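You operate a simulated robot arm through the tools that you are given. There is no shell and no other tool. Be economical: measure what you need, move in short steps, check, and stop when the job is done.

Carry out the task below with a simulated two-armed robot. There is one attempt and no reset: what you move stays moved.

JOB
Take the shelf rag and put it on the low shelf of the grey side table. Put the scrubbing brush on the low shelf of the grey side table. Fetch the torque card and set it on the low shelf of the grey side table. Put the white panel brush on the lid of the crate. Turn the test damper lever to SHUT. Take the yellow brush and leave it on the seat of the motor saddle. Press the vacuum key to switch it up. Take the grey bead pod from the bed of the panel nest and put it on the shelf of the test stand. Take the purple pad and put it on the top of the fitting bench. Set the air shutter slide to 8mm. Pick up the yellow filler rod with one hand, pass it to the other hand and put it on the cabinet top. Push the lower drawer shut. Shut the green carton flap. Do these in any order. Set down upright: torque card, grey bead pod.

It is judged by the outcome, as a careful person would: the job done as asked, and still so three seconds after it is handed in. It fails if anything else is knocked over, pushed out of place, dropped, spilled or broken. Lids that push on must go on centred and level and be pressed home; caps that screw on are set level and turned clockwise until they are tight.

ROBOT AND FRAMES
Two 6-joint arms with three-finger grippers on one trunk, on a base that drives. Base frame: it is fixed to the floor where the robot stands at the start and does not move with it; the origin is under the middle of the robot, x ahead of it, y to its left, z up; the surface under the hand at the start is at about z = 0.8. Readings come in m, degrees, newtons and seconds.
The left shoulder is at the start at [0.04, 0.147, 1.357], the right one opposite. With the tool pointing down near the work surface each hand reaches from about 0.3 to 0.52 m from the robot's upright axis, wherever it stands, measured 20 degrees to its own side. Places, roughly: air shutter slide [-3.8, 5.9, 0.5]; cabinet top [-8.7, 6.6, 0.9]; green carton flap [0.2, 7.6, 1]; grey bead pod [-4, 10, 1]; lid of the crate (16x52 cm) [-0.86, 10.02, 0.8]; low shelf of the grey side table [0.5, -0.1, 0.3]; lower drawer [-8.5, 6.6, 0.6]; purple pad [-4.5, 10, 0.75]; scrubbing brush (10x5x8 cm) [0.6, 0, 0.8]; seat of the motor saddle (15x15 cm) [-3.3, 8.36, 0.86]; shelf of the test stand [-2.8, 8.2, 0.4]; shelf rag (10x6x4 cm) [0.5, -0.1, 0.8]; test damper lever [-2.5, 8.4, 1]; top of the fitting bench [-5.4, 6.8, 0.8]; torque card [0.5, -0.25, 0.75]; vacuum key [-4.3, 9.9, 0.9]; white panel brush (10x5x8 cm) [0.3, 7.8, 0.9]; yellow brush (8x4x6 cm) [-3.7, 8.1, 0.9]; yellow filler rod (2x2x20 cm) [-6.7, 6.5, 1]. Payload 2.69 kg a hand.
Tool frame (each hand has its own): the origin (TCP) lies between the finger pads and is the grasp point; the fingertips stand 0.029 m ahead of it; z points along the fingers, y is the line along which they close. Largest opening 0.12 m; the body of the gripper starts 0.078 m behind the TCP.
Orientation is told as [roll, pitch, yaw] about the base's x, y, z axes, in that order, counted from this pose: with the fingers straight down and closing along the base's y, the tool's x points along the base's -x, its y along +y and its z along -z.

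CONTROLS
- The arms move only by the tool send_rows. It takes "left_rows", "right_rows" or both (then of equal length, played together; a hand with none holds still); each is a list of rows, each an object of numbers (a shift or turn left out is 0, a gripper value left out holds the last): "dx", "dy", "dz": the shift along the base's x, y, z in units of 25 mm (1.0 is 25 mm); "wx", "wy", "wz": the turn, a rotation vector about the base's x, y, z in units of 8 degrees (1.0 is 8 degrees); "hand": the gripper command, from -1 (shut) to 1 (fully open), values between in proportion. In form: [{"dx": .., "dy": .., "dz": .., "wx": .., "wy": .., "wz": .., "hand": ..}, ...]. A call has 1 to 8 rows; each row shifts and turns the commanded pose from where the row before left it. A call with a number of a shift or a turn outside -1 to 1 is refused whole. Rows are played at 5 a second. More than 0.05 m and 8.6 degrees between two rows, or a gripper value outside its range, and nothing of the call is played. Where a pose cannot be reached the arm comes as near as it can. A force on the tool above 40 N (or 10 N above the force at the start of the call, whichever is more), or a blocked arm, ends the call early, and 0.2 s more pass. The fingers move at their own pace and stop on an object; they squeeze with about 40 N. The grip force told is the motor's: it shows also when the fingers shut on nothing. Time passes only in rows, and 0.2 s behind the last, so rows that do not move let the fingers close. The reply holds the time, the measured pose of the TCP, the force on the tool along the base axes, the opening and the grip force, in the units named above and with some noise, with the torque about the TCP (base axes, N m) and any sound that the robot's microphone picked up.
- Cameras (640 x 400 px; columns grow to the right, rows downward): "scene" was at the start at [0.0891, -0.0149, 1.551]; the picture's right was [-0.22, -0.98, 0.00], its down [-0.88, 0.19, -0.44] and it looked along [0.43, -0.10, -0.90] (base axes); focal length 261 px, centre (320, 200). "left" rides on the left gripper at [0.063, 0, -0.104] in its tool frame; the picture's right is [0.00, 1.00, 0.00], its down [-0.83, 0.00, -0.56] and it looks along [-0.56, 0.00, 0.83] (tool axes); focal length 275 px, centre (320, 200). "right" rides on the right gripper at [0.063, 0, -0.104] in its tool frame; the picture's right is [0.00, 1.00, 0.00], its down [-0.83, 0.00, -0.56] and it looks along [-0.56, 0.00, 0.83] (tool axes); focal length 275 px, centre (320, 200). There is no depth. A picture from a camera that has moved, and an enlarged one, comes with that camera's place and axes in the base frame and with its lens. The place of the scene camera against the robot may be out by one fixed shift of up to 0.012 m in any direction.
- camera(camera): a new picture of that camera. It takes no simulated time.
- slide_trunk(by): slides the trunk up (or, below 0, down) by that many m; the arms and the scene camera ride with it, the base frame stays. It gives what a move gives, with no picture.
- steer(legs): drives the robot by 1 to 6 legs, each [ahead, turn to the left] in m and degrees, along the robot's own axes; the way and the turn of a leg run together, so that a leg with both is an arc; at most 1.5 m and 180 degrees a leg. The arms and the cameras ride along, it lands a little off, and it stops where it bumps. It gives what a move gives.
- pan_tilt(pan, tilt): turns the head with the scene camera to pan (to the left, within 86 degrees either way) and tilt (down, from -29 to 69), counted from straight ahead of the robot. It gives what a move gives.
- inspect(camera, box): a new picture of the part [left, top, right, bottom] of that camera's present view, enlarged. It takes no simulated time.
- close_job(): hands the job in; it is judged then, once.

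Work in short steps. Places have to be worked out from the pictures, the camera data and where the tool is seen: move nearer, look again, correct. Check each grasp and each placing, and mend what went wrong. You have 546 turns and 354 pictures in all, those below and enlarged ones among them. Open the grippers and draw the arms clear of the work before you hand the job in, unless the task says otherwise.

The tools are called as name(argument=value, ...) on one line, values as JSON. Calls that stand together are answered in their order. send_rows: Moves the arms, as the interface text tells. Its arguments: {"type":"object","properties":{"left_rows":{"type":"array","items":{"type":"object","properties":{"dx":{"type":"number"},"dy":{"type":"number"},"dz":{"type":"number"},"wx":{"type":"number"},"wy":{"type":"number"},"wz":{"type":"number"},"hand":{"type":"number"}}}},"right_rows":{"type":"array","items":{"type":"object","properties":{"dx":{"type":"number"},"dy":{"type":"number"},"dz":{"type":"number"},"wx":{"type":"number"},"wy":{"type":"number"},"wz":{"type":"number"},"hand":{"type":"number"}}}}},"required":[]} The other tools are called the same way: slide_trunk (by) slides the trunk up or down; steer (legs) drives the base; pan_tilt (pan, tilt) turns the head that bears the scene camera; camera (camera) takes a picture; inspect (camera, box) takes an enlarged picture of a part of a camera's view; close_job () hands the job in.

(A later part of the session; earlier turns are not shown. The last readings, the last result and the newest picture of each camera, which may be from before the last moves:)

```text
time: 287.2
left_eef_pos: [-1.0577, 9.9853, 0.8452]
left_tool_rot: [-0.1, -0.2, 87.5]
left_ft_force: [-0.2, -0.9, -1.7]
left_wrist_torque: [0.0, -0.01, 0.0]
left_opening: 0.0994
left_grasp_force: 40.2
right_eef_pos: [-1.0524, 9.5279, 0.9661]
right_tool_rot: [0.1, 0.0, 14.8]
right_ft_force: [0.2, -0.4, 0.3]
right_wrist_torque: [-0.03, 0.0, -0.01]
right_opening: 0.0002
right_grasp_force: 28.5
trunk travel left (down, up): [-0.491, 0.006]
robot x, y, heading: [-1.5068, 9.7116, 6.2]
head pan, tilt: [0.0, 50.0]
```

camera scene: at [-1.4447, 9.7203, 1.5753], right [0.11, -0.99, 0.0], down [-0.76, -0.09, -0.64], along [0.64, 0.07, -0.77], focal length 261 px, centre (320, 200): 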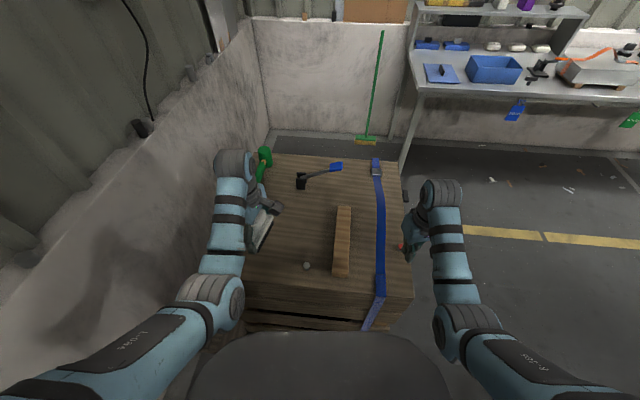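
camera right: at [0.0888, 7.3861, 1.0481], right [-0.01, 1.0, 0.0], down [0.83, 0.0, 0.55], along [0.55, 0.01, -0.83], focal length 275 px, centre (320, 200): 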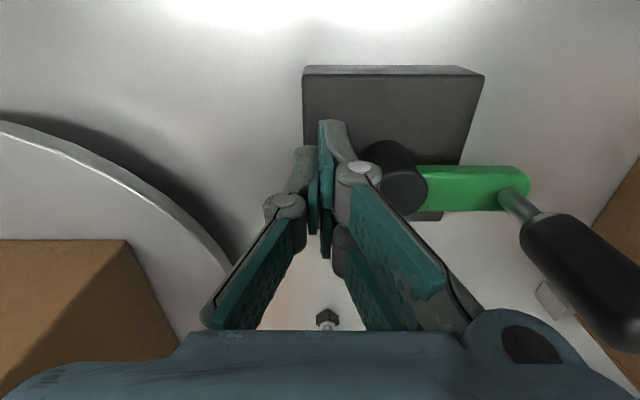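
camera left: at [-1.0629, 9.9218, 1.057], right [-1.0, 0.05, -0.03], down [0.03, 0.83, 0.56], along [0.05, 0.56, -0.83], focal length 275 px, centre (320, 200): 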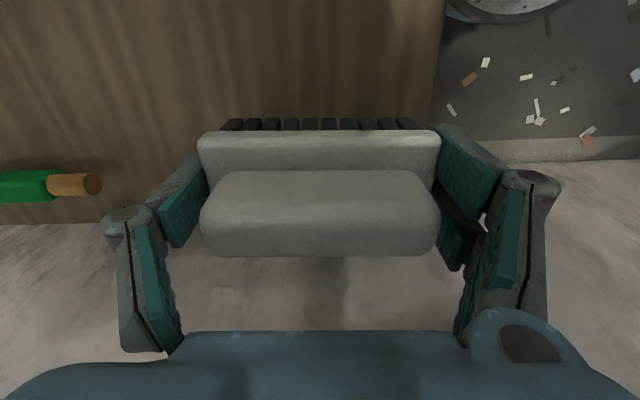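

send_rows(left_rows=[{"dz": -0.2}, {"dz": -0.2}, {"dz": -0.2}, {"dz": -0.2}, {"dz": -0.2}])

camera(camera="left")

```text
time: 288.4
left_eef_pos: [-1.0624, 9.9835, 0.8288]
left_tool_rot: [-0.2, -0.3, 87.6]
left_ft_force: [8.7, 2.2, 25.0]
left_wrist_torque: [0.14, -0.31, 0.04]
left_opening: 0.0994
left_grasp_force: 40.2
left hand out of reach, approached as far as the arm can: row 3, 5
right_eef_pos: [-1.0534, 9.5284, 0.9675]
right_tool_rot: [0.1, 0.0, 14.6]
right_ft_force: [0.1, 0.4, 0.2]
right_wrist_torque: [0.0, 0.0, 0.0]
right_opening: 0.0
right_grasp_force: 28.7
trunk travel left (down, up): [-0.491, 0.006]
robot x, y, heading: [-1.5101, 9.7155, 6.1]
head pan, tilt: [0.0, 50.0]
```

```text
255 pictures are left
camera left: at [-1.0651, 9.9196, 0.9324], right [-1.0, 0.05, 0.0], down [0.04, 0.83, 0.56], along [0.03, 0.56, -0.83], focal length 275 px, centre (320, 200)
```

left: 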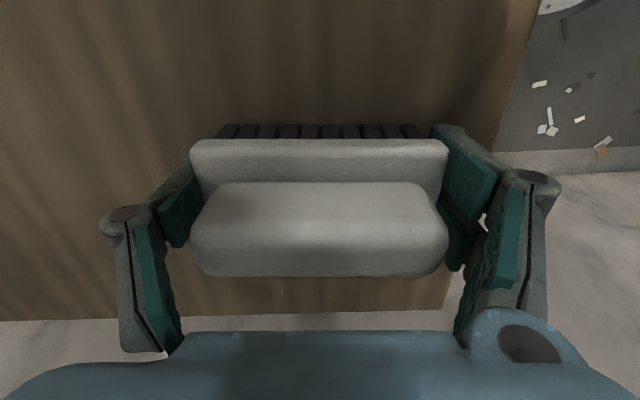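

Contact. Release and rise.

send_rows(left_rows=[{"dz": 0.08}, {"hand": 0.85}, {"hand": 1}, {}, {"dz": 0.6}, {"dz": 1}, {"dz": 1}, {"dz": 1}])

send_rows(left_rows=[{"dz": 1}, {"dz": 1}])

camera(camera="left")

```text
time: 290.2
left_eef_pos: [-1.0631, 9.9862, 0.9185]
left_tool_rot: [0.0, -0.2, 87.5]
left_ft_force: [-0.6, -0.3, -0.3]
left_wrist_torque: [-0.03, 0.04, -0.01]
left_opening: 0.12
left_grasp_force: 0.1
right_eef_pos: [-1.0523, 9.5289, 0.9667]
right_tool_rot: [0.2, 0.0, 14.7]
right_ft_force: [0.1, -0.2, 0.4]
right_wrist_torque: [0.0, -0.01, 0.01]
right_opening: 0.0
right_grasp_force: 28.3
trunk travel left (down, up): [-0.491, 0.006]
robot x, y, heading: [-1.509, 9.7164, 6.4]
head pan, tilt: [0.0, 50.0]
```

```text
time: 290.8
left_eef_pos: [-1.0626, 9.9847, 0.9687]
left_tool_rot: [0.0, -0.2, 87.4]
left_ft_force: [1.0, 0.6, -0.8]
left_wrist_torque: [0.01, -0.01, -0.02]
left_opening: 0.12
left_grasp_force: 0.0
right_eef_pos: [-1.0523, 9.5284, 0.9663]
right_tool_rot: [0.1, -0.1, 14.7]
right_ft_force: [-1.0, 0.0, 0.7]
right_wrist_torque: [0.0, 0.02, -0.01]
right_opening: 0.0
right_grasp_force: 28.6
trunk travel left (down, up): [-0.491, 0.006]
robot x, y, heading: [-1.5065, 9.7126, 6.6]
head pan, tilt: [0.0, 50.0]
```

```text
254 pictures are left
camera left: at [-1.0646, 9.9207, 1.0714], right [-1.0, 0.05, 0.0], down [0.04, 0.83, 0.56], along [0.03, 0.56, -0.83], focal length 275 px, centre (320, 200)
```

left: 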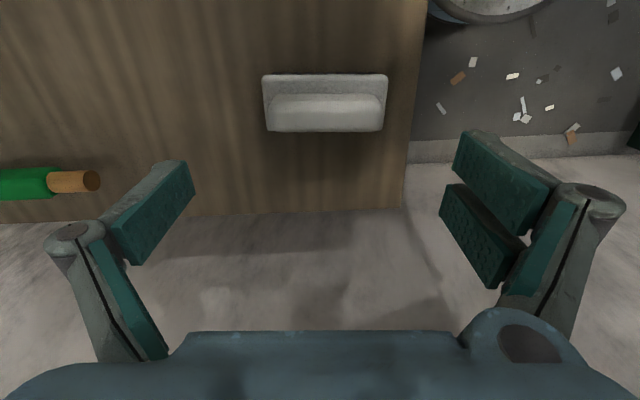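

White brush placed on the lid. Next the flap: set both hands high (right for pushing, left tucked), then drive back to the packing bench.

send_rows(left_rows=[{"dx": 0.3, "dz": 0.7, "hand": -1}, {"dx": 0.3, "dz": 0.7, "dy": -0.5}, {"dx": 0.3, "dz": 0.6, "dy": -0.5}, {"dy": -0.5, "dz": 0.5}, {"dy": -0.5}], right_rows=[{"dx": 0.4, "dy": 0.7, "dz": 0.5, "wz": -0.4}, {"dx": 0.4, "dy": 0.7, "dz": 0.5, "wz": -0.4}, {"dx": 0.4, "dy": 0.7, "dz": 0.5, "wz": -0.3}, {"dy": 0.7, "dz": 0.5}, {"dy": 0.7, "dz": 0.6}])

steer(legs=[[-0.3, 0], [0, -70], [1.3, 0], [0, 0.1]])

camera(camera="scene")

```text
time: 292.0
left_eef_pos: [-1.0374, 9.9353, 1.031]
left_tool_rot: [0.0, -0.2, 87.5]
left_ft_force: [0.4, 0.0, -0.5]
left_wrist_torque: [0.05, -0.01, -0.01]
left_opening: 0.0001
left_grasp_force: 28.4
right_eef_pos: [-1.0147, 9.6189, 1.0233]
right_tool_rot: [0.1, 0.0, 5.8]
right_ft_force: [-0.8, -0.9, 0.6]
right_wrist_torque: [-0.01, 0.0, -0.01]
right_opening: 0.0
right_grasp_force: 28.5
right hand out of reach, approached as far as the arm can: row 4, 5
trunk travel left (down, up): [-0.491, 0.006]
robot x, y, heading: [-1.5051, 9.7129, 6.3]
head pan, tilt: [0.0, 50.0]
```

```text
time: 302.6
left_eef_pos: [-0.8826, 8.19, 1.0336]
left_tool_rot: [-0.4, 0.0, 16.5]
left_ft_force: [-0.1, 0.1, 0.0]
left_wrist_torque: [0.04, 0.01, 0.0]
left_opening: 0.0001
left_grasp_force: 28.6
right_eef_pos: [-1.1727, 8.0638, 1.0258]
right_tool_rot: [-0.2, -0.3, -65.1]
right_ft_force: [-0.1, 0.0, -0.9]
right_wrist_torque: [-0.01, 0.02, -0.01]
right_opening: 0.0
right_grasp_force: 28.5
trunk travel left (down, up): [-0.491, 0.006]
robot x, y, heading: [-1.2441, 8.556, -64.7]
head pan, tilt: [0.0, 50.0]
stopped in leg 3: the robot was blocked; the commanded pose is now the measured one
```

```text
253 pictures are left
camera scene: at [-1.1922, 8.4766, 1.5758], right [-0.9, -0.43, 0.0], down [-0.33, 0.69, -0.65], along [0.27, -0.58, -0.76], focal length 261 px, centre (320, 200)
```

scene: 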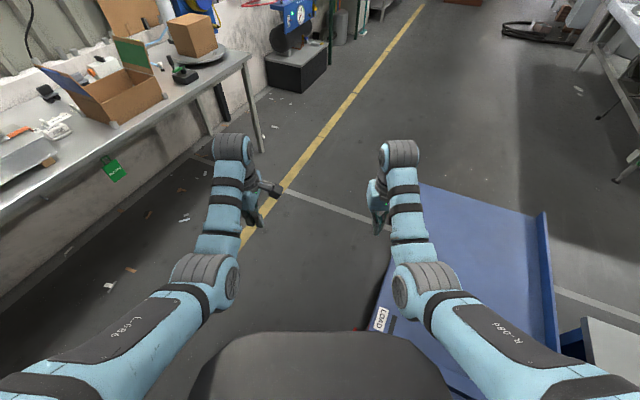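

The cart corner blocks; back off and go around it on the bench side.

steer(legs=[[-0.1, 0], [0, 55], [0.74, 0], [0, -80], [0.8, 0], [0, 90]])

camera(camera="scene")

```text
time: 321.0
left_eef_pos: [-0.0687, 7.9147, 1.0322]
left_tool_rot: [-0.2, -0.2, 83.8]
left_ft_force: [0.5, -0.4, -0.1]
left_wrist_torque: [-0.03, -0.02, -0.04]
left_opening: 0.0003
left_grasp_force: 28.4
right_eef_pos: [-0.0631, 7.5988, 1.0238]
right_tool_rot: [0.1, -0.1, 2.2]
right_ft_force: [0.6, -0.2, -0.8]
right_wrist_torque: [-0.04, 0.03, 0.02]
right_opening: 0.0
right_grasp_force: 28.6
trunk travel left (down, up): [-0.491, 0.006]
robot x, y, heading: [-0.5506, 7.7297, 2.6]
head pan, tilt: [0.0, 50.0]
```

```text
252 pictures are left
camera scene: at [-0.4458, 7.7293, 1.5753], right [0.05, -1.0, 0.0], down [-0.77, -0.04, -0.64], along [0.64, 0.03, -0.77], focal length 261 px, centre (320, 200)
```

scene: 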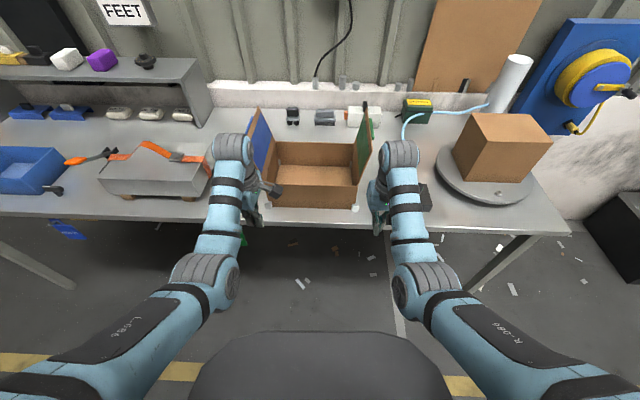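

Well positioned. Shift left −4 cm and right −8 cm in y, then drive in.

send_rows(left_rows=[{"dy": -0.5}, {"dy": -0.5}, {"dy": -0.5}, {}], right_rows=[{"dy": -0.8, "dx": 0.2, "dz": 0.2}, {"dy": -0.8, "dx": 0.2, "dz": 0.2}, {"dy": -0.8, "dz": 0.2}, {"dy": -0.8}])

steer(legs=[[0.36, -2]])

camera(camera="scene")

```text
time: 322.0
left_eef_pos: [-0.0675, 7.8779, 1.0308]
left_tool_rot: [-0.1, -0.3, 83.8]
left_ft_force: [-0.2, -0.4, -0.8]
left_wrist_torque: [0.03, -0.02, -0.04]
left_opening: 0.0001
left_grasp_force: 28.7
right_eef_pos: [-0.0482, 7.5215, 1.0314]
right_tool_rot: [0.1, -0.1, 2.3]
right_ft_force: [0.8, 0.1, 0.1]
right_wrist_torque: [0.02, 0.01, 0.01]
right_opening: 0.0001
right_grasp_force: 28.6
right hand out of reach, approached as far as the arm can: row 1, 3
trunk travel left (down, up): [-0.491, 0.006]
robot x, y, heading: [-0.5511, 7.7266, 2.3]
head pan, tilt: [0.0, 50.0]
```

```text
time: 324.4
left_eef_pos: [0.3046, 7.8714, 1.032]
left_tool_rot: [-0.3, -0.1, 81.6]
left_ft_force: [-0.7, -0.5, 0.3]
left_wrist_torque: [-0.01, -0.04, 0.0]
left_opening: 0.0
left_grasp_force: 28.4
right_eef_pos: [0.3126, 7.5131, 1.0323]
right_tool_rot: [0.0, -0.1, 0.0]
right_ft_force: [-0.1, 0.7, -0.4]
right_wrist_torque: [0.0, -0.02, 0.03]
right_opening: 0.0
right_grasp_force: 28.6
trunk travel left (down, up): [-0.491, 0.006]
robot x, y, heading: [-0.1844, 7.737, 0.2]
head pan, tilt: [0.0, 50.0]
```

```text
251 pictures are left
camera scene: at [-0.0793, 7.7362, 1.5755], right [0.01, -1.0, 0.0], down [-0.76, -0.01, -0.64], along [0.64, 0.01, -0.76], focal length 261 px, centre (320, 200)
```

scene: 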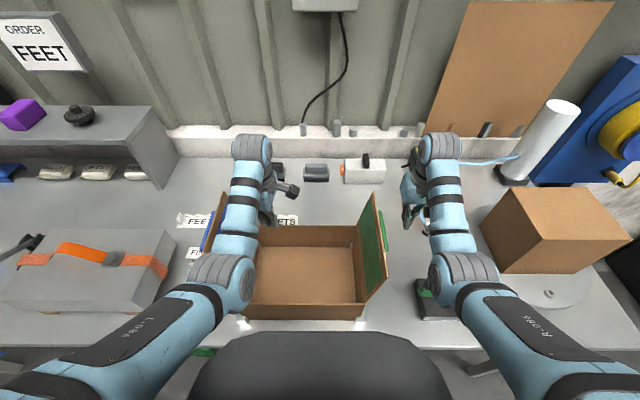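

Start pushing the flap toward +y.

send_rows(right_rows=[{"dx": -0.6, "dy": 0.8, "dz": -0.2}, {"dy": 0.8}, {"dy": 0.8}, {"dy": 0.8}, {"dy": 0.8}])

camera(camera="scene")

```text
time: 325.6
left_eef_pos: [0.306, 7.871, 1.0314]
left_tool_rot: [-0.1, -0.1, 81.7]
left_ft_force: [-0.5, 0.6, 0.5]
left_wrist_torque: [-0.03, 0.01, 0.0]
left_opening: 0.0003
left_grasp_force: 28.3
right_eef_pos: [0.3053, 7.6148, 1.0204]
right_tool_rot: [-0.1, -0.2, 0.1]
right_ft_force: [-0.3, 0.5, 0.7]
right_wrist_torque: [-0.01, 0.0, 0.01]
right_opening: 0.0002
right_grasp_force: 28.4
right hand out of reach, approached as far as the arm can: row 1
trunk travel left (down, up): [-0.491, 0.006]
robot x, y, heading: [-0.1825, 7.7364, 0.6]
head pan, tilt: [0.0, 50.0]
```

```text
250 pictures are left
camera scene: at [-0.0759, 7.7374, 1.5753], right [0.01, -1.0, 0.0], down [-0.77, -0.01, -0.64], along [0.64, 0.0, -0.77], focal length 261 px, centre (320, 200)
```

scene: 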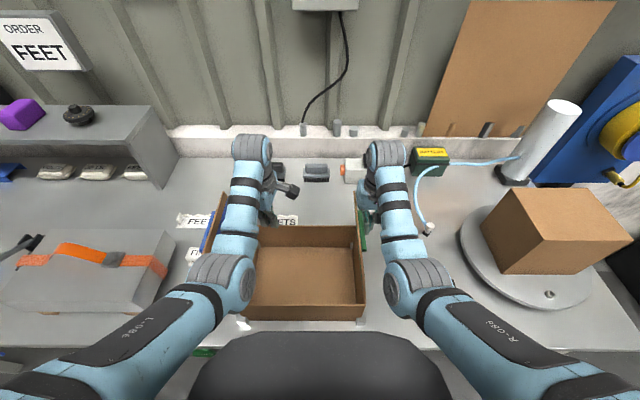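

Flap is moving. Continue the push along an arc.

send_rows(right_rows=[{"dy": 0.8}, {"dy": 0.7}, {"dy": 0.6, "dz": -0.2}, {"dy": 0.6, "dz": -0.3}], left_rows=[{"dy": 0.4}, {"dy": 0.4}, {}, {}])

camera(camera="scene")

```text
time: 326.6
left_eef_pos: [0.3076, 7.8899, 1.0311]
left_tool_rot: [-0.2, -0.2, 81.7]
left_ft_force: [-0.1, 0.3, 0.0]
left_wrist_torque: [0.04, -0.01, -0.05]
left_opening: 0.0
left_grasp_force: 28.9
right_eef_pos: [0.3062, 7.6818, 1.0083]
right_tool_rot: [0.0, -0.1, -0.1]
right_ft_force: [0.4, -0.6, 0.1]
right_wrist_torque: [-0.01, -0.02, -0.01]
right_opening: 0.0003
right_grasp_force: 28.3
trunk travel left (down, up): [-0.491, 0.006]
robot x, y, heading: [-0.1794, 7.739, 0.7]
head pan, tilt: [0.0, 50.0]
```

```text
249 pictures are left
camera scene: at [-0.0753, 7.7359, 1.5753], right [0.01, -1.0, 0.0], down [-0.77, -0.01, -0.64], along [0.64, 0.01, -0.77], focal length 261 px, centre (320, 200)
```

scene: 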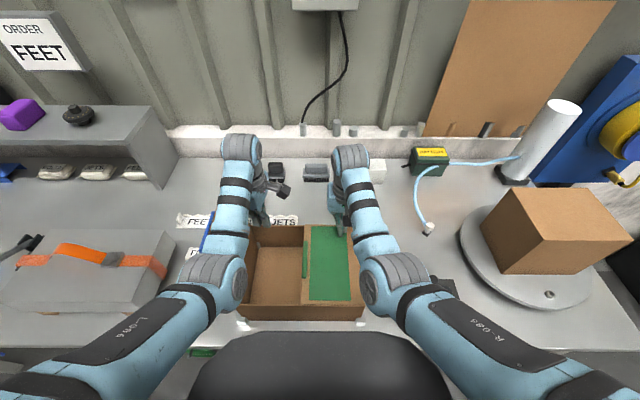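

Flap is nearly down. Press it down gently.

send_rows(right_rows=[{"dy": 0.5, "dz": -0.4}, {"dy": 0.3, "dz": -0.4}, {"dz": -0.3}, {"dz": -0.2}])

inspect(camera="scene", box=[180, 190, 420, 340])

```text
time: 327.0
left_eef_pos: [0.3049, 7.8894, 1.0328]
left_tool_rot: [-0.2, -0.4, 81.6]
left_ft_force: [-0.2, -0.1, -0.3]
left_wrist_torque: [-0.02, -0.03, -0.01]
left_opening: 0.0
left_grasp_force: 28.8
right_eef_pos: [0.3059, 7.681, 1.0028]
right_tool_rot: [-0.7, -0.6, -0.6]
right_ft_force: [-3.3, -0.5, 7.0]
right_wrist_torque: [-0.02, 0.28, 0.06]
right_opening: 0.0002
right_grasp_force: 28.5
trunk travel left (down, up): [-0.491, 0.006]
robot x, y, heading: [-0.1808, 7.7398, 0.5]
head pan, tilt: [0.0, 50.0]
stopped in row 2 (right hand): the force on the tool passed its limit at 48 N (the readings are from after the stop); the commanded pose is now the measured one
```

```text
2.67 times, centred on (300, 265) of scene
camera zoom: at [-0.0798, 7.7349, 1.5755], right [0.01, -1.0, 0.0], down [-0.76, -0.01, -0.64], along [0.64, 0.01, -0.76], focal length 696 px, centre (373, 27)
```

zoom: 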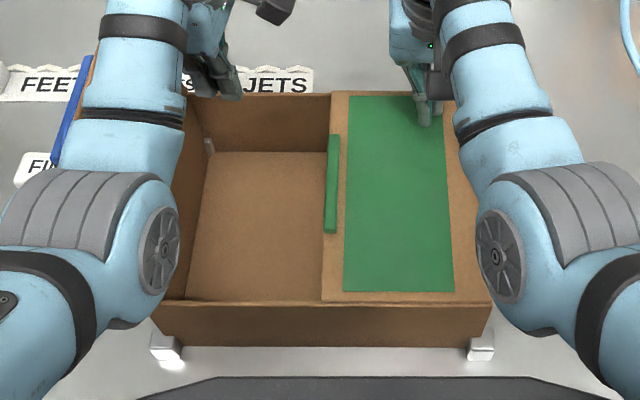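

The flap lies flat and resists pressing — shut. Lift the right hand and back out.

send_rows(right_rows=[{"dz": 0.6}, {"dz": 0.4}])

inspect(camera="scene", box=[180, 190, 420, 340])

steer(legs=[[-0.4, 0]])

camera(camera="scene")

```text
time: 327.6
left_eef_pos: [0.3071, 7.8891, 1.0326]
left_tool_rot: [-0.1, -0.2, 81.6]
left_ft_force: [0.9, 0.3, 0.7]
left_wrist_torque: [0.01, -0.02, 0.0]
left_opening: 0.0001
left_grasp_force: 27.8
right_eef_pos: [0.3077, 7.6806, 1.0263]
right_tool_rot: [-0.8, -0.2, -0.6]
right_ft_force: [0.5, -0.4, 0.5]
right_wrist_torque: [-0.04, -0.02, -0.03]
right_opening: 0.0001
right_grasp_force: 28.5
trunk travel left (down, up): [-0.491, 0.006]
robot x, y, heading: [-0.1799, 7.7335, 0.3]
head pan, tilt: [0.0, 50.0]
```

```text
2.67 times, centred on (300, 265) of scene
camera zoom: at [-0.0771, 7.7357, 1.5754], right [0.01, -1.0, 0.0], down [-0.77, -0.01, -0.64], along [0.64, 0.01, -0.77], focal length 696 px, centre (373, 27)
```

zoom: 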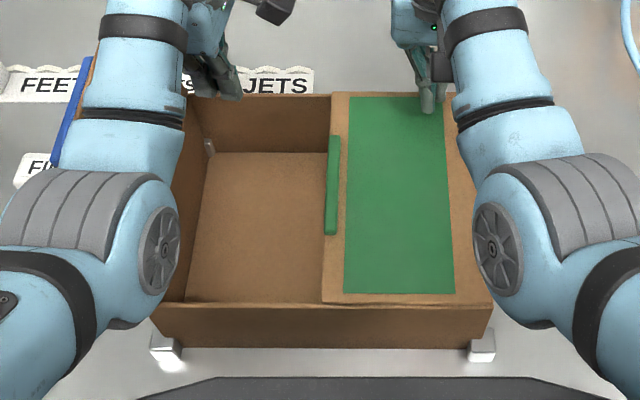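

```text
time: 330.1
left_eef_pos: [-0.0878, 7.8852, 1.0311]
left_tool_rot: [0.0, -0.1, 81.3]
left_ft_force: [0.1, 0.1, 0.1]
left_wrist_torque: [0.0, 0.04, -0.01]
left_opening: 0.0001
left_grasp_force: 28.6
right_eef_pos: [-0.0881, 7.679, 1.0251]
right_tool_rot: [-0.7, -0.1, -0.9]
right_ft_force: [0.3, -0.1, 0.2]
right_wrist_torque: [-0.03, 0.04, 0.0]
right_opening: 0.0002
right_grasp_force: 28.4
trunk travel left (down, up): [-0.491, 0.006]
robot x, y, heading: [-0.5785, 7.7314, 0.1]
head pan, tilt: [0.0, 50.0]
```

```text
246 pictures are left
camera scene: at [-0.469, 7.7336, 1.575], right [0.0, -1.0, 0.0], down [-0.77, 0.0, -0.64], along [0.64, 0.0, -0.77], focal length 261 px, centre (320, 200)
```

scene: 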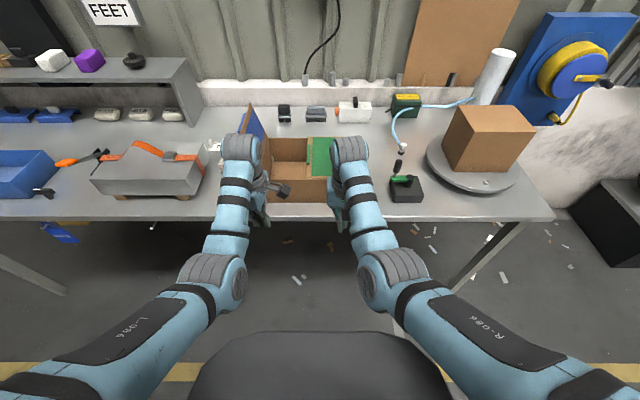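

Flap shut. Next cluster: damper lever/test stand/saddle around x −2.5…−3.7, y 8.2. Drive to (−1.3,8.8) facing −x and look.

steer(legs=[[0, 90], [1.08, 0], [0, 90], [0.75, 0]])

pan_tilt(pan=20, tilt=25)

camera(camera="scene")

```text
time: 346.8
left_eef_pos: [-1.7855, 8.7085, 1.0321]
left_tool_rot: [0.0, -0.2, -100.7]
left_ft_force: [-0.3, -0.4, 0.5]
left_wrist_torque: [0.0, 0.0, 0.01]
left_opening: 0.0
left_grasp_force: 28.4
right_eef_pos: [-1.7783, 8.9155, 1.0265]
right_tool_rot: [-0.8, -0.2, 176.9]
right_ft_force: [-0.2, 1.0, 0.3]
right_wrist_torque: [-0.02, -0.02, 0.05]
right_opening: 0.0001
right_grasp_force: 28.8
trunk travel left (down, up): [-0.491, 0.006]
robot x, y, heading: [-1.2917, 8.8412, 178.4]
head pan, tilt: [0.0, 50.0]
```

```text
time: 347.7
left_eef_pos: [-1.7878, 8.7073, 1.0315]
left_tool_rot: [0.0, -0.2, -100.7]
left_ft_force: [-0.4, -0.3, 0.6]
left_wrist_torque: [0.02, 0.01, 0.0]
left_opening: 0.0
left_grasp_force: 28.2
right_eef_pos: [-1.7794, 8.918, 1.0255]
right_tool_rot: [-0.9, -0.2, 177.0]
right_ft_force: [0.7, 0.1, -0.1]
right_wrist_torque: [0.01, 0.01, -0.01]
right_opening: 0.0004
right_grasp_force: 28.6
trunk travel left (down, up): [-0.491, 0.006]
robot x, y, heading: [-1.2915, 8.839, 178.3]
head pan, tilt: [20.0, 25.0]
```

```text
245 pictures are left
camera scene: at [-1.3929, 8.8121, 1.6127], right [-0.31, 0.95, 0.0], down [0.4, 0.13, -0.91], along [-0.86, -0.28, -0.42], focal length 261 px, centre (320, 200)
```

scene: 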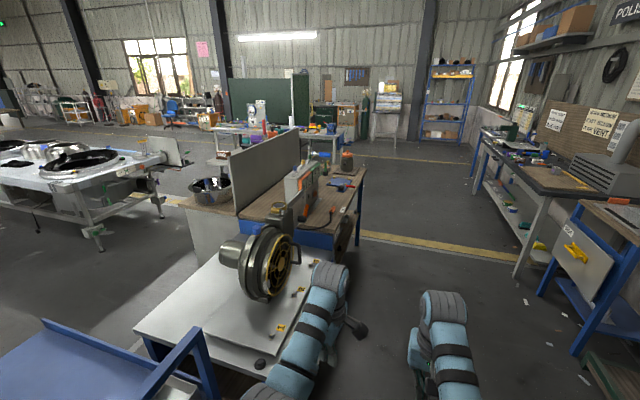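

inspect(camera="scene", box=[120, 120, 400, 295])

inspect(camera="scene", box=[450, 100, 640, 219])

```text
2.29 times, centred on (260, 208) of scene
camera zoom: at [-1.3929, 8.8121, 1.6127], right [-0.31, 0.95, 0.0], down [0.4, 0.13, -0.91], along [-0.86, -0.28, -0.42], focal length 597 px, centre (457, 183)
```

zoom: 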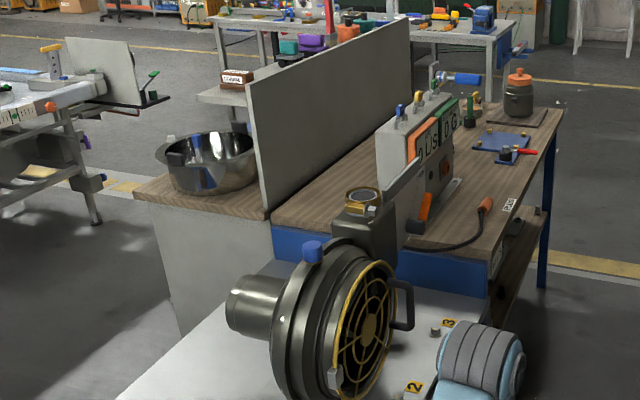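

```text
3.36 times, centred on (545, 160) of scene
camera zoom: at [-1.3929, 8.8121, 1.6127], right [-0.31, 0.95, 0.0], down [0.4, 0.13, -0.91], along [-0.86, -0.28, -0.42], focal length 878 px, centre (-436, 336)
```

zoom: 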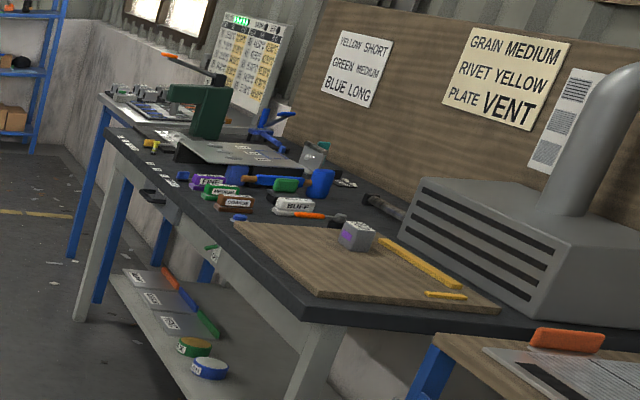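

The wooden bench with the labelled box is likely the test stand. Drive along its north side and face it.

steer(legs=[[0, -12], [1.25, 0], [0, 103]])

pan_tilt(pan=0, tilt=35)

camera(camera="scene")

```text
time: 359.2
left_eef_pos: [-2.3545, 8.6518, 1.0322]
left_tool_rot: [-0.2, -0.1, -7.9]
left_ft_force: [-0.2, 0.6, 0.6]
left_wrist_torque: [0.01, -0.01, 0.0]
left_opening: 0.0
left_grasp_force: 28.4
right_eef_pos: [-2.5644, 8.6496, 1.0256]
right_tool_rot: [-1.0, -0.2, -90.4]
right_ft_force: [0.8, -0.1, -0.5]
right_wrist_torque: [-0.01, 0.01, -0.04]
right_opening: 0.0002
right_grasp_force: 28.2
trunk travel left (down, up): [-0.491, 0.006]
robot x, y, heading: [-2.5089, 9.1362, -89.3]
head pan, tilt: [20.0, 25.0]
```

```text
time: 360.0
left_eef_pos: [-2.3551, 8.6521, 1.0324]
left_tool_rot: [-0.1, -0.2, -8.0]
left_ft_force: [-0.4, -0.2, -0.5]
left_wrist_torque: [0.0, 0.05, -0.02]
left_opening: 0.0
left_grasp_force: 29.0
right_eef_pos: [-2.565, 8.6495, 1.0248]
right_tool_rot: [-0.9, -0.3, -90.5]
right_ft_force: [0.0, 0.2, -0.2]
right_wrist_torque: [-0.01, -0.01, 0.01]
right_opening: 0.0002
right_grasp_force: 29.0
trunk travel left (down, up): [-0.491, 0.006]
robot x, y, heading: [-2.5118, 9.1426, -89.1]
head pan, tilt: [0.0, 35.0]
```

```text
242 pictures are left
camera scene: at [-2.5018, 9.0287, 1.5971], right [-1.0, -0.01, 0.0], down [-0.01, 0.57, -0.82], along [0.01, -0.82, -0.57], focal length 261 px, centre (320, 200)
```

scene: 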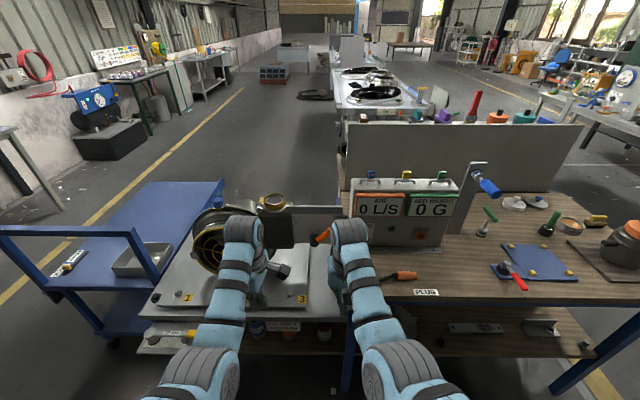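

inspect(camera="scene", box=[320, 150, 640, 350])

inspect(camera="scene", box=[130, 150, 410, 325])

```text
2.00 times, centred on (480, 250) of scene
camera zoom: at [-2.5018, 9.0287, 1.5971], right [-1.0, -0.01, 0.0], down [-0.01, 0.57, -0.82], along [0.01, -0.82, -0.57], focal length 522 px, centre (0, 100)
```

zoom: 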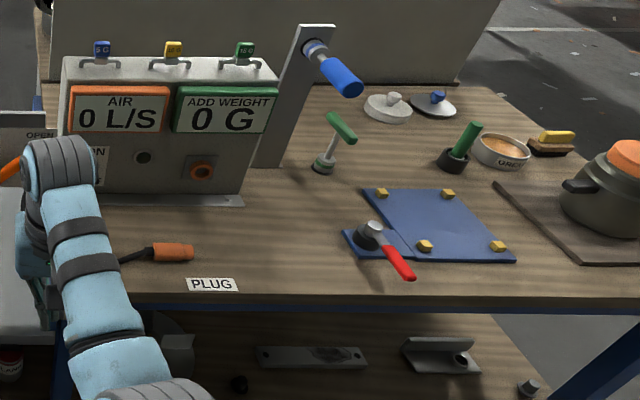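

```text
2.29 times, centred on (270, 238) of scene
camera zoom: at [-2.5018, 9.0287, 1.5971], right [-1.0, -0.01, 0.0], down [-0.01, 0.57, -0.82], along [0.01, -0.82, -0.57], focal length 597 px, centre (434, 114)
```

zoom: 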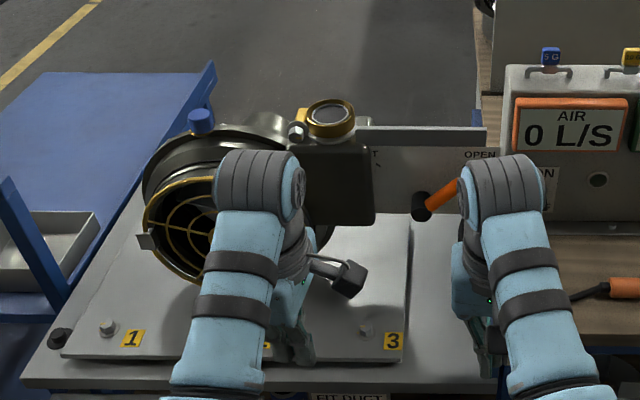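

Found: saddle seat = blue plate at (−3.32,8.36); yellow brush at (−3.69,8.14); damper lever = orange handle between OPEN/SHUT. Move the right hand aside for a clear view.

send_rows(right_rows=[{"dx": -1}, {"dx": -1}, {"dx": -1}, {"dx": -1}, {"dx": -1}, {"dx": -1}])

inspect(camera="scene", box=[240, 170, 400, 270])

```text
time: 361.4
left_eef_pos: [-2.3566, 8.6508, 1.0319]
left_tool_rot: [0.0, -0.2, -8.0]
left_ft_force: [0.1, 0.0, 0.6]
left_wrist_torque: [0.03, 0.01, -0.01]
left_opening: 0.0003
left_grasp_force: 28.4
right_eef_pos: [-2.7158, 8.6499, 1.0234]
right_tool_rot: [-0.8, -0.2, -90.4]
right_ft_force: [-0.6, 0.0, 0.6]
right_wrist_torque: [0.0, 0.01, -0.01]
right_opening: 0.0
right_grasp_force: 28.4
trunk travel left (down, up): [-0.491, 0.006]
robot x, y, heading: [-2.5135, 9.1379, -89.4]
head pan, tilt: [0.0, 35.0]
```

```text
4.00 times, centred on (320, 220) of scene
camera zoom: at [-2.5034, 9.0286, 1.597], right [-1.0, -0.01, 0.0], down [-0.01, 0.57, -0.82], along [0.01, -0.82, -0.57], focal length 1045 px, centre (320, 120)
```

zoom: 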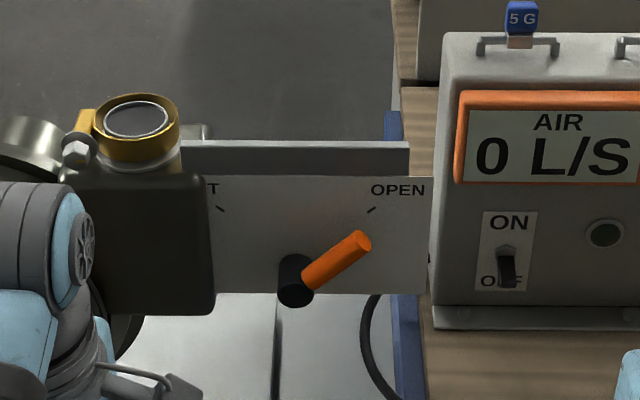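

The lever needs pushing toward +x across the top. Shift the robot .12 m in −x, then approach so the left hand starts on the −x side of the lever.

steer(legs=[[0, -90], [0.14, 0], [0, 90]])

camera(camera="left")

camera(camera="scene")

```text
time: 370.3
left_eef_pos: [-2.491, 8.6477, 1.031]
left_tool_rot: [-0.1, -0.1, -7.5]
left_ft_force: [-0.4, -0.4, -1.0]
left_wrist_torque: [0.03, 0.0, 0.01]
left_opening: 0.0002
left_grasp_force: 28.5
right_eef_pos: [-2.8491, 8.6427, 1.0222]
right_tool_rot: [-0.9, -0.2, -89.9]
right_ft_force: [0.3, 0.0, -0.4]
right_wrist_torque: [0.01, 0.02, 0.01]
right_opening: 0.0
right_grasp_force: 29.0
trunk travel left (down, up): [-0.491, 0.006]
robot x, y, heading: [-2.6512, 9.1354, -88.5]
head pan, tilt: [0.0, 35.0]
```

```text
238 pictures are left
camera left: at [-2.5521, 8.6555, 1.1348], right [0.13, 0.99, 0.0], down [0.82, -0.11, 0.56], along [0.55, -0.08, -0.83], focal length 275 px, centre (320, 200)
```

left: 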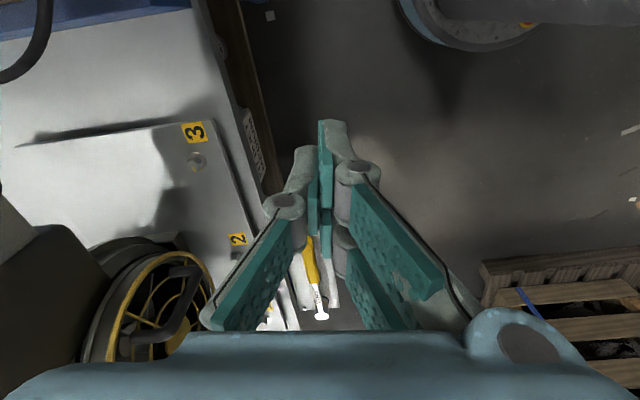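

```text
237 pictures are left
camera scene: at [-2.6409, 9.0239, 1.597], right [-1.0, -0.02, 0.0], down [-0.01, 0.57, -0.82], along [0.02, -0.82, -0.57], focal length 261 px, centre (320, 200)
```

scene: 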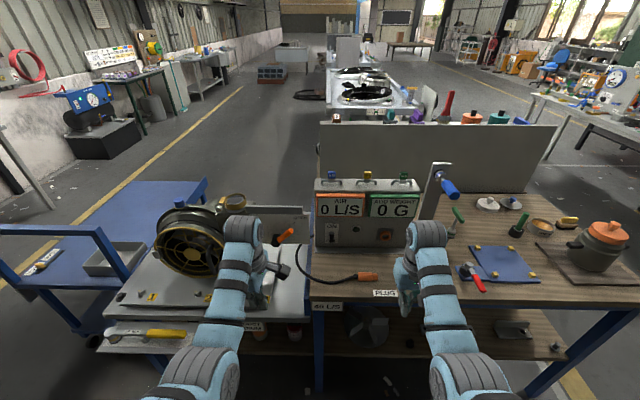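

inspect(camera="scene", box=[210, 170, 370, 270])

```text
4.00 times, centred on (290, 220) of scene
camera zoom: at [-2.6409, 9.0239, 1.597], right [-1.0, -0.02, 0.0], down [-0.01, 0.57, -0.82], along [0.02, -0.82, -0.57], focal length 1045 px, centre (440, 120)
```

zoom: 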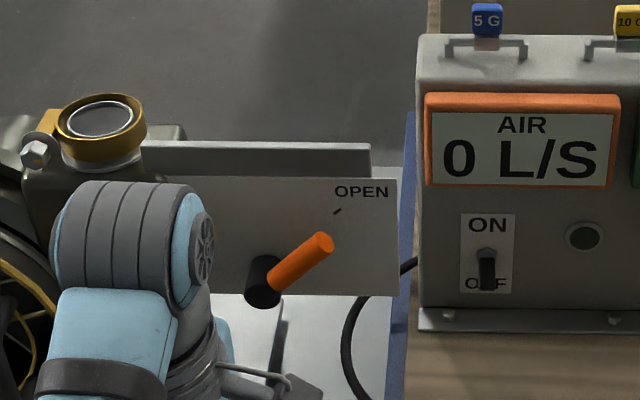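

Triangulated: pivot (−2.477,8.39,0.979), lever tip (−2.532,8.39,1.033). Rotate the left hand to face forward and move it to x≈−2.585 before approaching.

send_rows(left_rows=[{"wz": -1, "dx": -0.5}, {"wz": -1, "dx": -0.5}, {"wz": -1, "dx": -0.5}, {"wz": -1, "dx": -0.5}, {"wz": -1, "dx": -0.5}, {"wz": -1, "dx": -0.5}, {"wz": -1, "dx": -0.5}, {"wz": -1, "dx": -0.3}])

send_rows(left_rows=[{"wz": -1, "dz": 0.3}, {"wz": -1, "dz": 0.3}, {"wz": -0.1, "dz": 0.2}])

steer(legs=[[0.16, 0]])

camera(camera="left")

```text
time: 372.1
left_eef_pos: [-2.5833, 8.6469, 1.0325]
left_tool_rot: [0.2, -0.2, -71.4]
left_ft_force: [0.0, -0.4, -1.3]
left_wrist_torque: [0.01, 0.04, -0.02]
left_opening: 0.0001
left_grasp_force: 28.8
right_eef_pos: [-2.85, 8.6424, 1.0228]
right_tool_rot: [-1.0, -0.2, -89.8]
right_ft_force: [0.4, 1.8, -0.3]
right_wrist_torque: [-0.02, 0.0, -0.01]
right_opening: 0.0001
right_grasp_force: 27.8
trunk travel left (down, up): [-0.491, 0.006]
robot x, y, heading: [-2.65, 9.135, -88.4]
head pan, tilt: [0.0, 35.0]
```

```text
time: 372.9
left_eef_pos: [-2.5807, 8.6474, 1.0511]
left_tool_rot: [0.1, -0.2, -88.1]
left_ft_force: [0.3, 0.2, -0.1]
left_wrist_torque: [0.01, 0.0, -0.03]
left_opening: 0.0001
left_grasp_force: 28.0
right_eef_pos: [-2.8497, 8.6424, 1.0237]
right_tool_rot: [-1.0, -0.3, -89.8]
right_ft_force: [0.3, -0.3, 0.6]
right_wrist_torque: [-0.01, 0.02, 0.01]
right_opening: 0.0001
right_grasp_force: 29.6
trunk travel left (down, up): [-0.491, 0.006]
robot x, y, heading: [-2.6538, 9.1372, -88.4]
head pan, tilt: [0.0, 35.0]
```

```text
time: 374.4
left_eef_pos: [-2.5819, 8.4909, 1.0531]
left_tool_rot: [0.1, -0.4, -88.3]
left_ft_force: [0.0, 0.8, 0.5]
left_wrist_torque: [-0.03, 0.03, -0.02]
left_opening: 0.0
left_grasp_force: 28.4
right_eef_pos: [-2.8495, 8.4864, 1.0245]
right_tool_rot: [-0.9, -0.4, -90.2]
right_ft_force: [-0.3, 0.2, 0.6]
right_wrist_torque: [-0.03, -0.05, -0.01]
right_opening: 0.0
right_grasp_force: 28.7
trunk travel left (down, up): [-0.491, 0.006]
robot x, y, heading: [-2.6452, 8.9739, -89.3]
head pan, tilt: [0.0, 35.0]
```

```text
235 pictures are left
camera left: at [-2.5823, 8.5533, 1.1558], right [1.0, 0.02, 0.0], down [0.02, -0.83, 0.56], along [0.01, -0.56, -0.83], focal length 275 px, centre (320, 200)
```

left: 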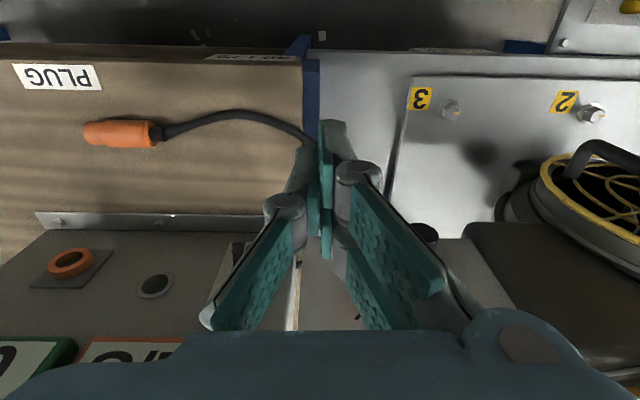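

Hub seen at ≈(−2.49,8.40). Advance a bit and bring the finger into the lever plane.

steer(legs=[[0.05, 0]])

send_rows(left_rows=[{"dy": -0.9}, {"dy": -0.9}, {}])

inspect(camera="scene", box=[220, 180, 380, 280])

camera(camera="left")

```text
time: 375.3
left_eef_pos: [-2.579, 8.4468, 1.0527]
left_tool_rot: [0.2, -0.5, -88.4]
left_ft_force: [-1.3, 1.5, -0.1]
left_wrist_torque: [-0.08, -0.05, 0.02]
left_opening: 0.0
left_grasp_force: 28.2
right_eef_pos: [-2.8492, 8.4412, 1.0263]
right_tool_rot: [-0.8, -0.7, -90.2]
right_ft_force: [0.4, -1.0, -0.5]
right_wrist_torque: [-0.02, -0.01, -0.02]
right_opening: 0.0
right_grasp_force: 28.3
trunk travel left (down, up): [-0.491, 0.006]
robot x, y, heading: [-2.6426, 8.925, -89.1]
head pan, tilt: [0.0, 35.0]
```

```text
time: 376.1
left_eef_pos: [-2.5786, 8.3976, 1.05]
left_tool_rot: [0.4, -0.2, -88.3]
left_ft_force: [-0.3, 0.6, -0.4]
left_wrist_torque: [-0.02, 0.03, 0.02]
left_opening: 0.0002
left_grasp_force: 28.5
right_eef_pos: [-2.8493, 8.4368, 1.0241]
right_tool_rot: [-0.9, -0.3, -90.2]
right_ft_force: [-1.1, 0.6, 0.5]
right_wrist_torque: [-0.01, 0.0, 0.02]
right_opening: 0.0003
right_grasp_force: 28.5
trunk travel left (down, up): [-0.491, 0.006]
robot x, y, heading: [-2.6453, 8.9256, -89.0]
head pan, tilt: [0.0, 35.0]
```

```text
4.00 times, centred on (300, 230) of scene
camera zoom: at [-2.637, 8.8184, 1.5973], right [-1.0, -0.02, 0.0], down [-0.01, 0.57, -0.82], along [0.01, -0.82, -0.57], focal length 1045 px, centre (400, 80)
```

zoom: 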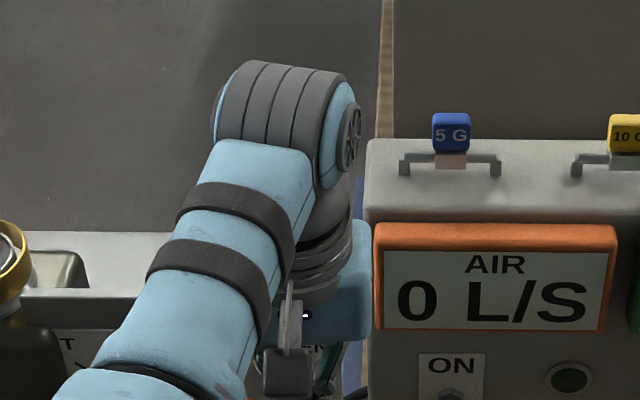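

```text
233 pictures are left
camera left: at [-2.5802, 8.4593, 1.153], right [1.0, 0.03, 0.0], down [0.02, -0.83, 0.56], along [0.02, -0.56, -0.83], focal length 275 px, centre (320, 200)
```

left: 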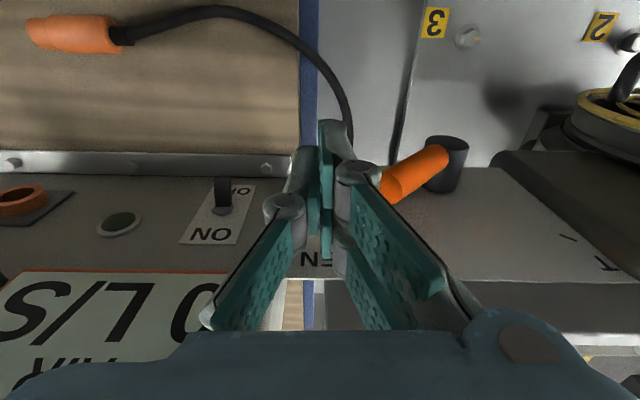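

The finger is in the lever's plane, just right of its tip. Push toward +x.

send_rows(left_rows=[{"dx": 0.5}, {"dx": 0.5}, {"dx": 0.5}, {"dx": 0.5}, {"dx": 0.5}])

camera(camera="left")

```text
time: 377.3
left_eef_pos: [-2.5141, 8.3936, 1.0488]
left_tool_rot: [0.2, 0.0, -88.3]
left_ft_force: [-0.3, 0.3, -0.1]
left_wrist_torque: [0.01, 0.01, 0.02]
left_opening: 0.0002
left_grasp_force: 28.5
right_eef_pos: [-2.8483, 8.4355, 1.0231]
right_tool_rot: [-0.9, -0.2, -90.2]
right_ft_force: [0.6, 0.3, 0.0]
right_wrist_torque: [0.05, 0.04, -0.01]
right_opening: 0.0
right_grasp_force: 28.3
trunk travel left (down, up): [-0.491, 0.006]
robot x, y, heading: [-2.6471, 8.9224, -88.7]
head pan, tilt: [0.0, 35.0]
```

```text
232 pictures are left
camera left: at [-2.5158, 8.4555, 1.1521], right [1.0, 0.03, 0.0], down [0.02, -0.83, 0.56], along [0.02, -0.56, -0.83], focal length 275 px, centre (320, 200)
```

left: 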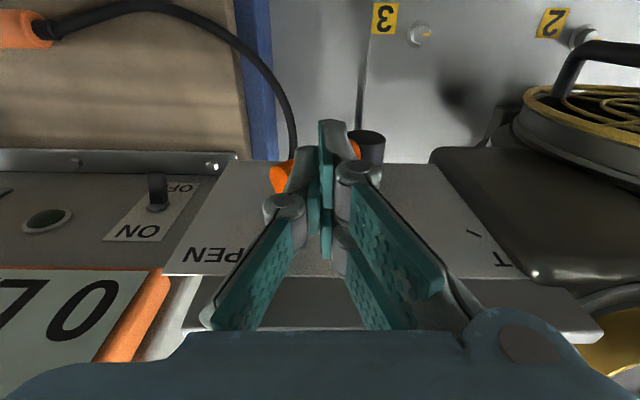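

The finger passed above the lever. Go back, lower 3 cm and push again.

send_rows(left_rows=[{"dx": -0.9}, {"dx": -0.9}, {"dx": -0.9}, {"dz": -0.6}, {"dz": -0.6}])

send_rows(left_rows=[{"dx": 0.5}, {"dx": 0.5}, {"dx": 0.5}])

camera(camera="left")

```text
time: 378.5
left_eef_pos: [-2.5826, 8.3933, 1.0188]
left_tool_rot: [0.2, -0.1, -88.3]
left_ft_force: [0.7, 0.0, -0.2]
left_wrist_torque: [-0.02, 0.02, 0.01]
left_opening: 0.0001
left_grasp_force: 28.7
right_eef_pos: [-2.8488, 8.4355, 1.0232]
right_tool_rot: [-0.9, -0.2, -90.2]
right_ft_force: [0.1, 0.2, 0.0]
right_wrist_torque: [-0.03, -0.02, -0.01]
right_opening: 0.0
right_grasp_force: 28.7
trunk travel left (down, up): [-0.491, 0.006]
robot x, y, heading: [-2.6471, 8.9217, -89.1]
head pan, tilt: [0.0, 35.0]
```

```text
time: 379.3
left_eef_pos: [-2.549, 8.3973, 1.021]
left_tool_rot: [0.8, -0.2, -88.1]
left_ft_force: [-5.2, 2.7, 3.6]
left_wrist_torque: [-0.08, 0.05, -0.12]
left_opening: 0.0001
left_grasp_force: 28.7
right_eef_pos: [-2.8542, 8.4368, 1.0222]
right_tool_rot: [-0.5, -0.4, -90.1]
right_ft_force: [-0.8, 0.5, -0.7]
right_wrist_torque: [0.0, -0.07, -0.01]
right_opening: 0.0002
right_grasp_force: 29.1
trunk travel left (down, up): [-0.491, 0.006]
robot x, y, heading: [-2.6447, 8.923, -89.2]
head pan, tilt: [0.0, 35.0]
```

```text
231 pictures are left
camera left: at [-2.5516, 8.4583, 1.1235], right [1.0, 0.03, 0.01], down [0.02, -0.83, 0.56], along [0.03, -0.56, -0.83], focal length 275 px, centre (320, 200)
```

left: 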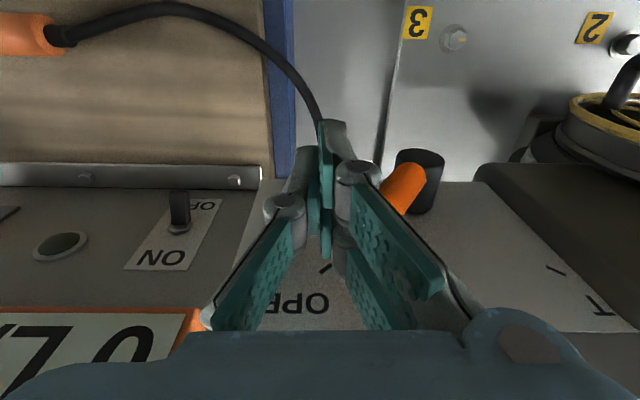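

Contact now. Continue pushing.

send_rows(left_rows=[{"dx": 0.5}, {"dx": 0.5}, {"dx": 0.5, "dz": 0.1}, {"dx": 0.5, "dz": 0.1}])

camera(camera="left")

```text
time: 380.3
left_eef_pos: [-2.4958, 8.394, 1.0241]
left_tool_rot: [0.1, 0.0, -88.4]
left_ft_force: [-2.6, 1.6, 0.9]
left_wrist_torque: [0.02, 0.07, -0.03]
left_opening: 0.0
left_grasp_force: 28.3
right_eef_pos: [-2.849, 8.4339, 1.0236]
right_tool_rot: [-0.8, -0.2, -90.1]
right_ft_force: [0.0, 0.3, -0.3]
right_wrist_torque: [-0.01, 0.0, 0.01]
right_opening: 0.0
right_grasp_force: 28.0
trunk travel left (down, up): [-0.491, 0.006]
robot x, y, heading: [-2.6503, 8.9242, -89.2]
head pan, tilt: [0.0, 35.0]
```

```text
230 pictures are left
camera left: at [-2.4967, 8.4553, 1.1273], right [1.0, 0.03, 0.0], down [0.02, -0.83, 0.56], along [0.02, -0.56, -0.83], focal length 275 px, centre (320, 200)
```

left: 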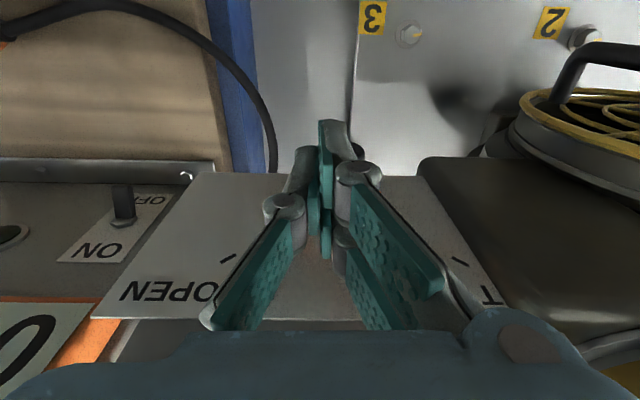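

send_rows(left_rows=[{"dx": 0.5, "dz": 0.1}, {"dx": 0.5, "dz": 0.1}, {"dx": 0.5}])

camera(camera="left")

```text
time: 381.1
left_eef_pos: [-2.4577, 8.3944, 1.0296]
left_tool_rot: [0.2, 0.0, -88.2]
left_ft_force: [-1.0, 0.9, -0.2]
left_wrist_torque: [-0.06, 0.0, 0.02]
left_opening: 0.0
left_grasp_force: 28.1
right_eef_pos: [-2.8487, 8.434, 1.0219]
right_tool_rot: [-0.9, -0.2, -90.2]
right_ft_force: [0.2, -0.1, -0.3]
right_wrist_torque: [0.0, 0.03, 0.0]
right_opening: 0.0
right_grasp_force: 28.2
trunk travel left (down, up): [-0.491, 0.006]
robot x, y, heading: [-2.6445, 8.9226, -89.0]
head pan, tilt: [0.0, 35.0]
```

```text
229 pictures are left
camera left: at [-2.459, 8.4558, 1.1324], right [1.0, 0.03, 0.0], down [0.02, -0.83, 0.56], along [0.02, -0.56, -0.83], focal length 275 px, centre (320, 200)
```

left: 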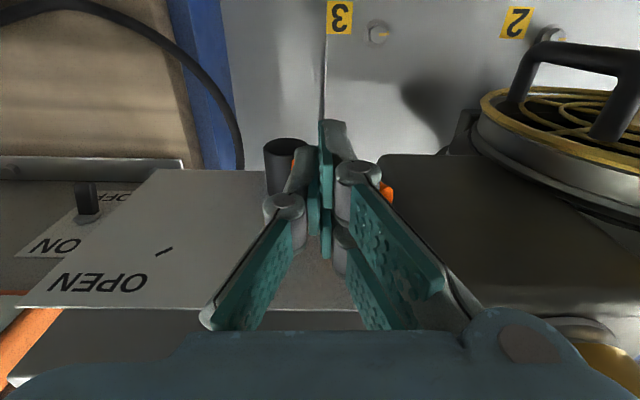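

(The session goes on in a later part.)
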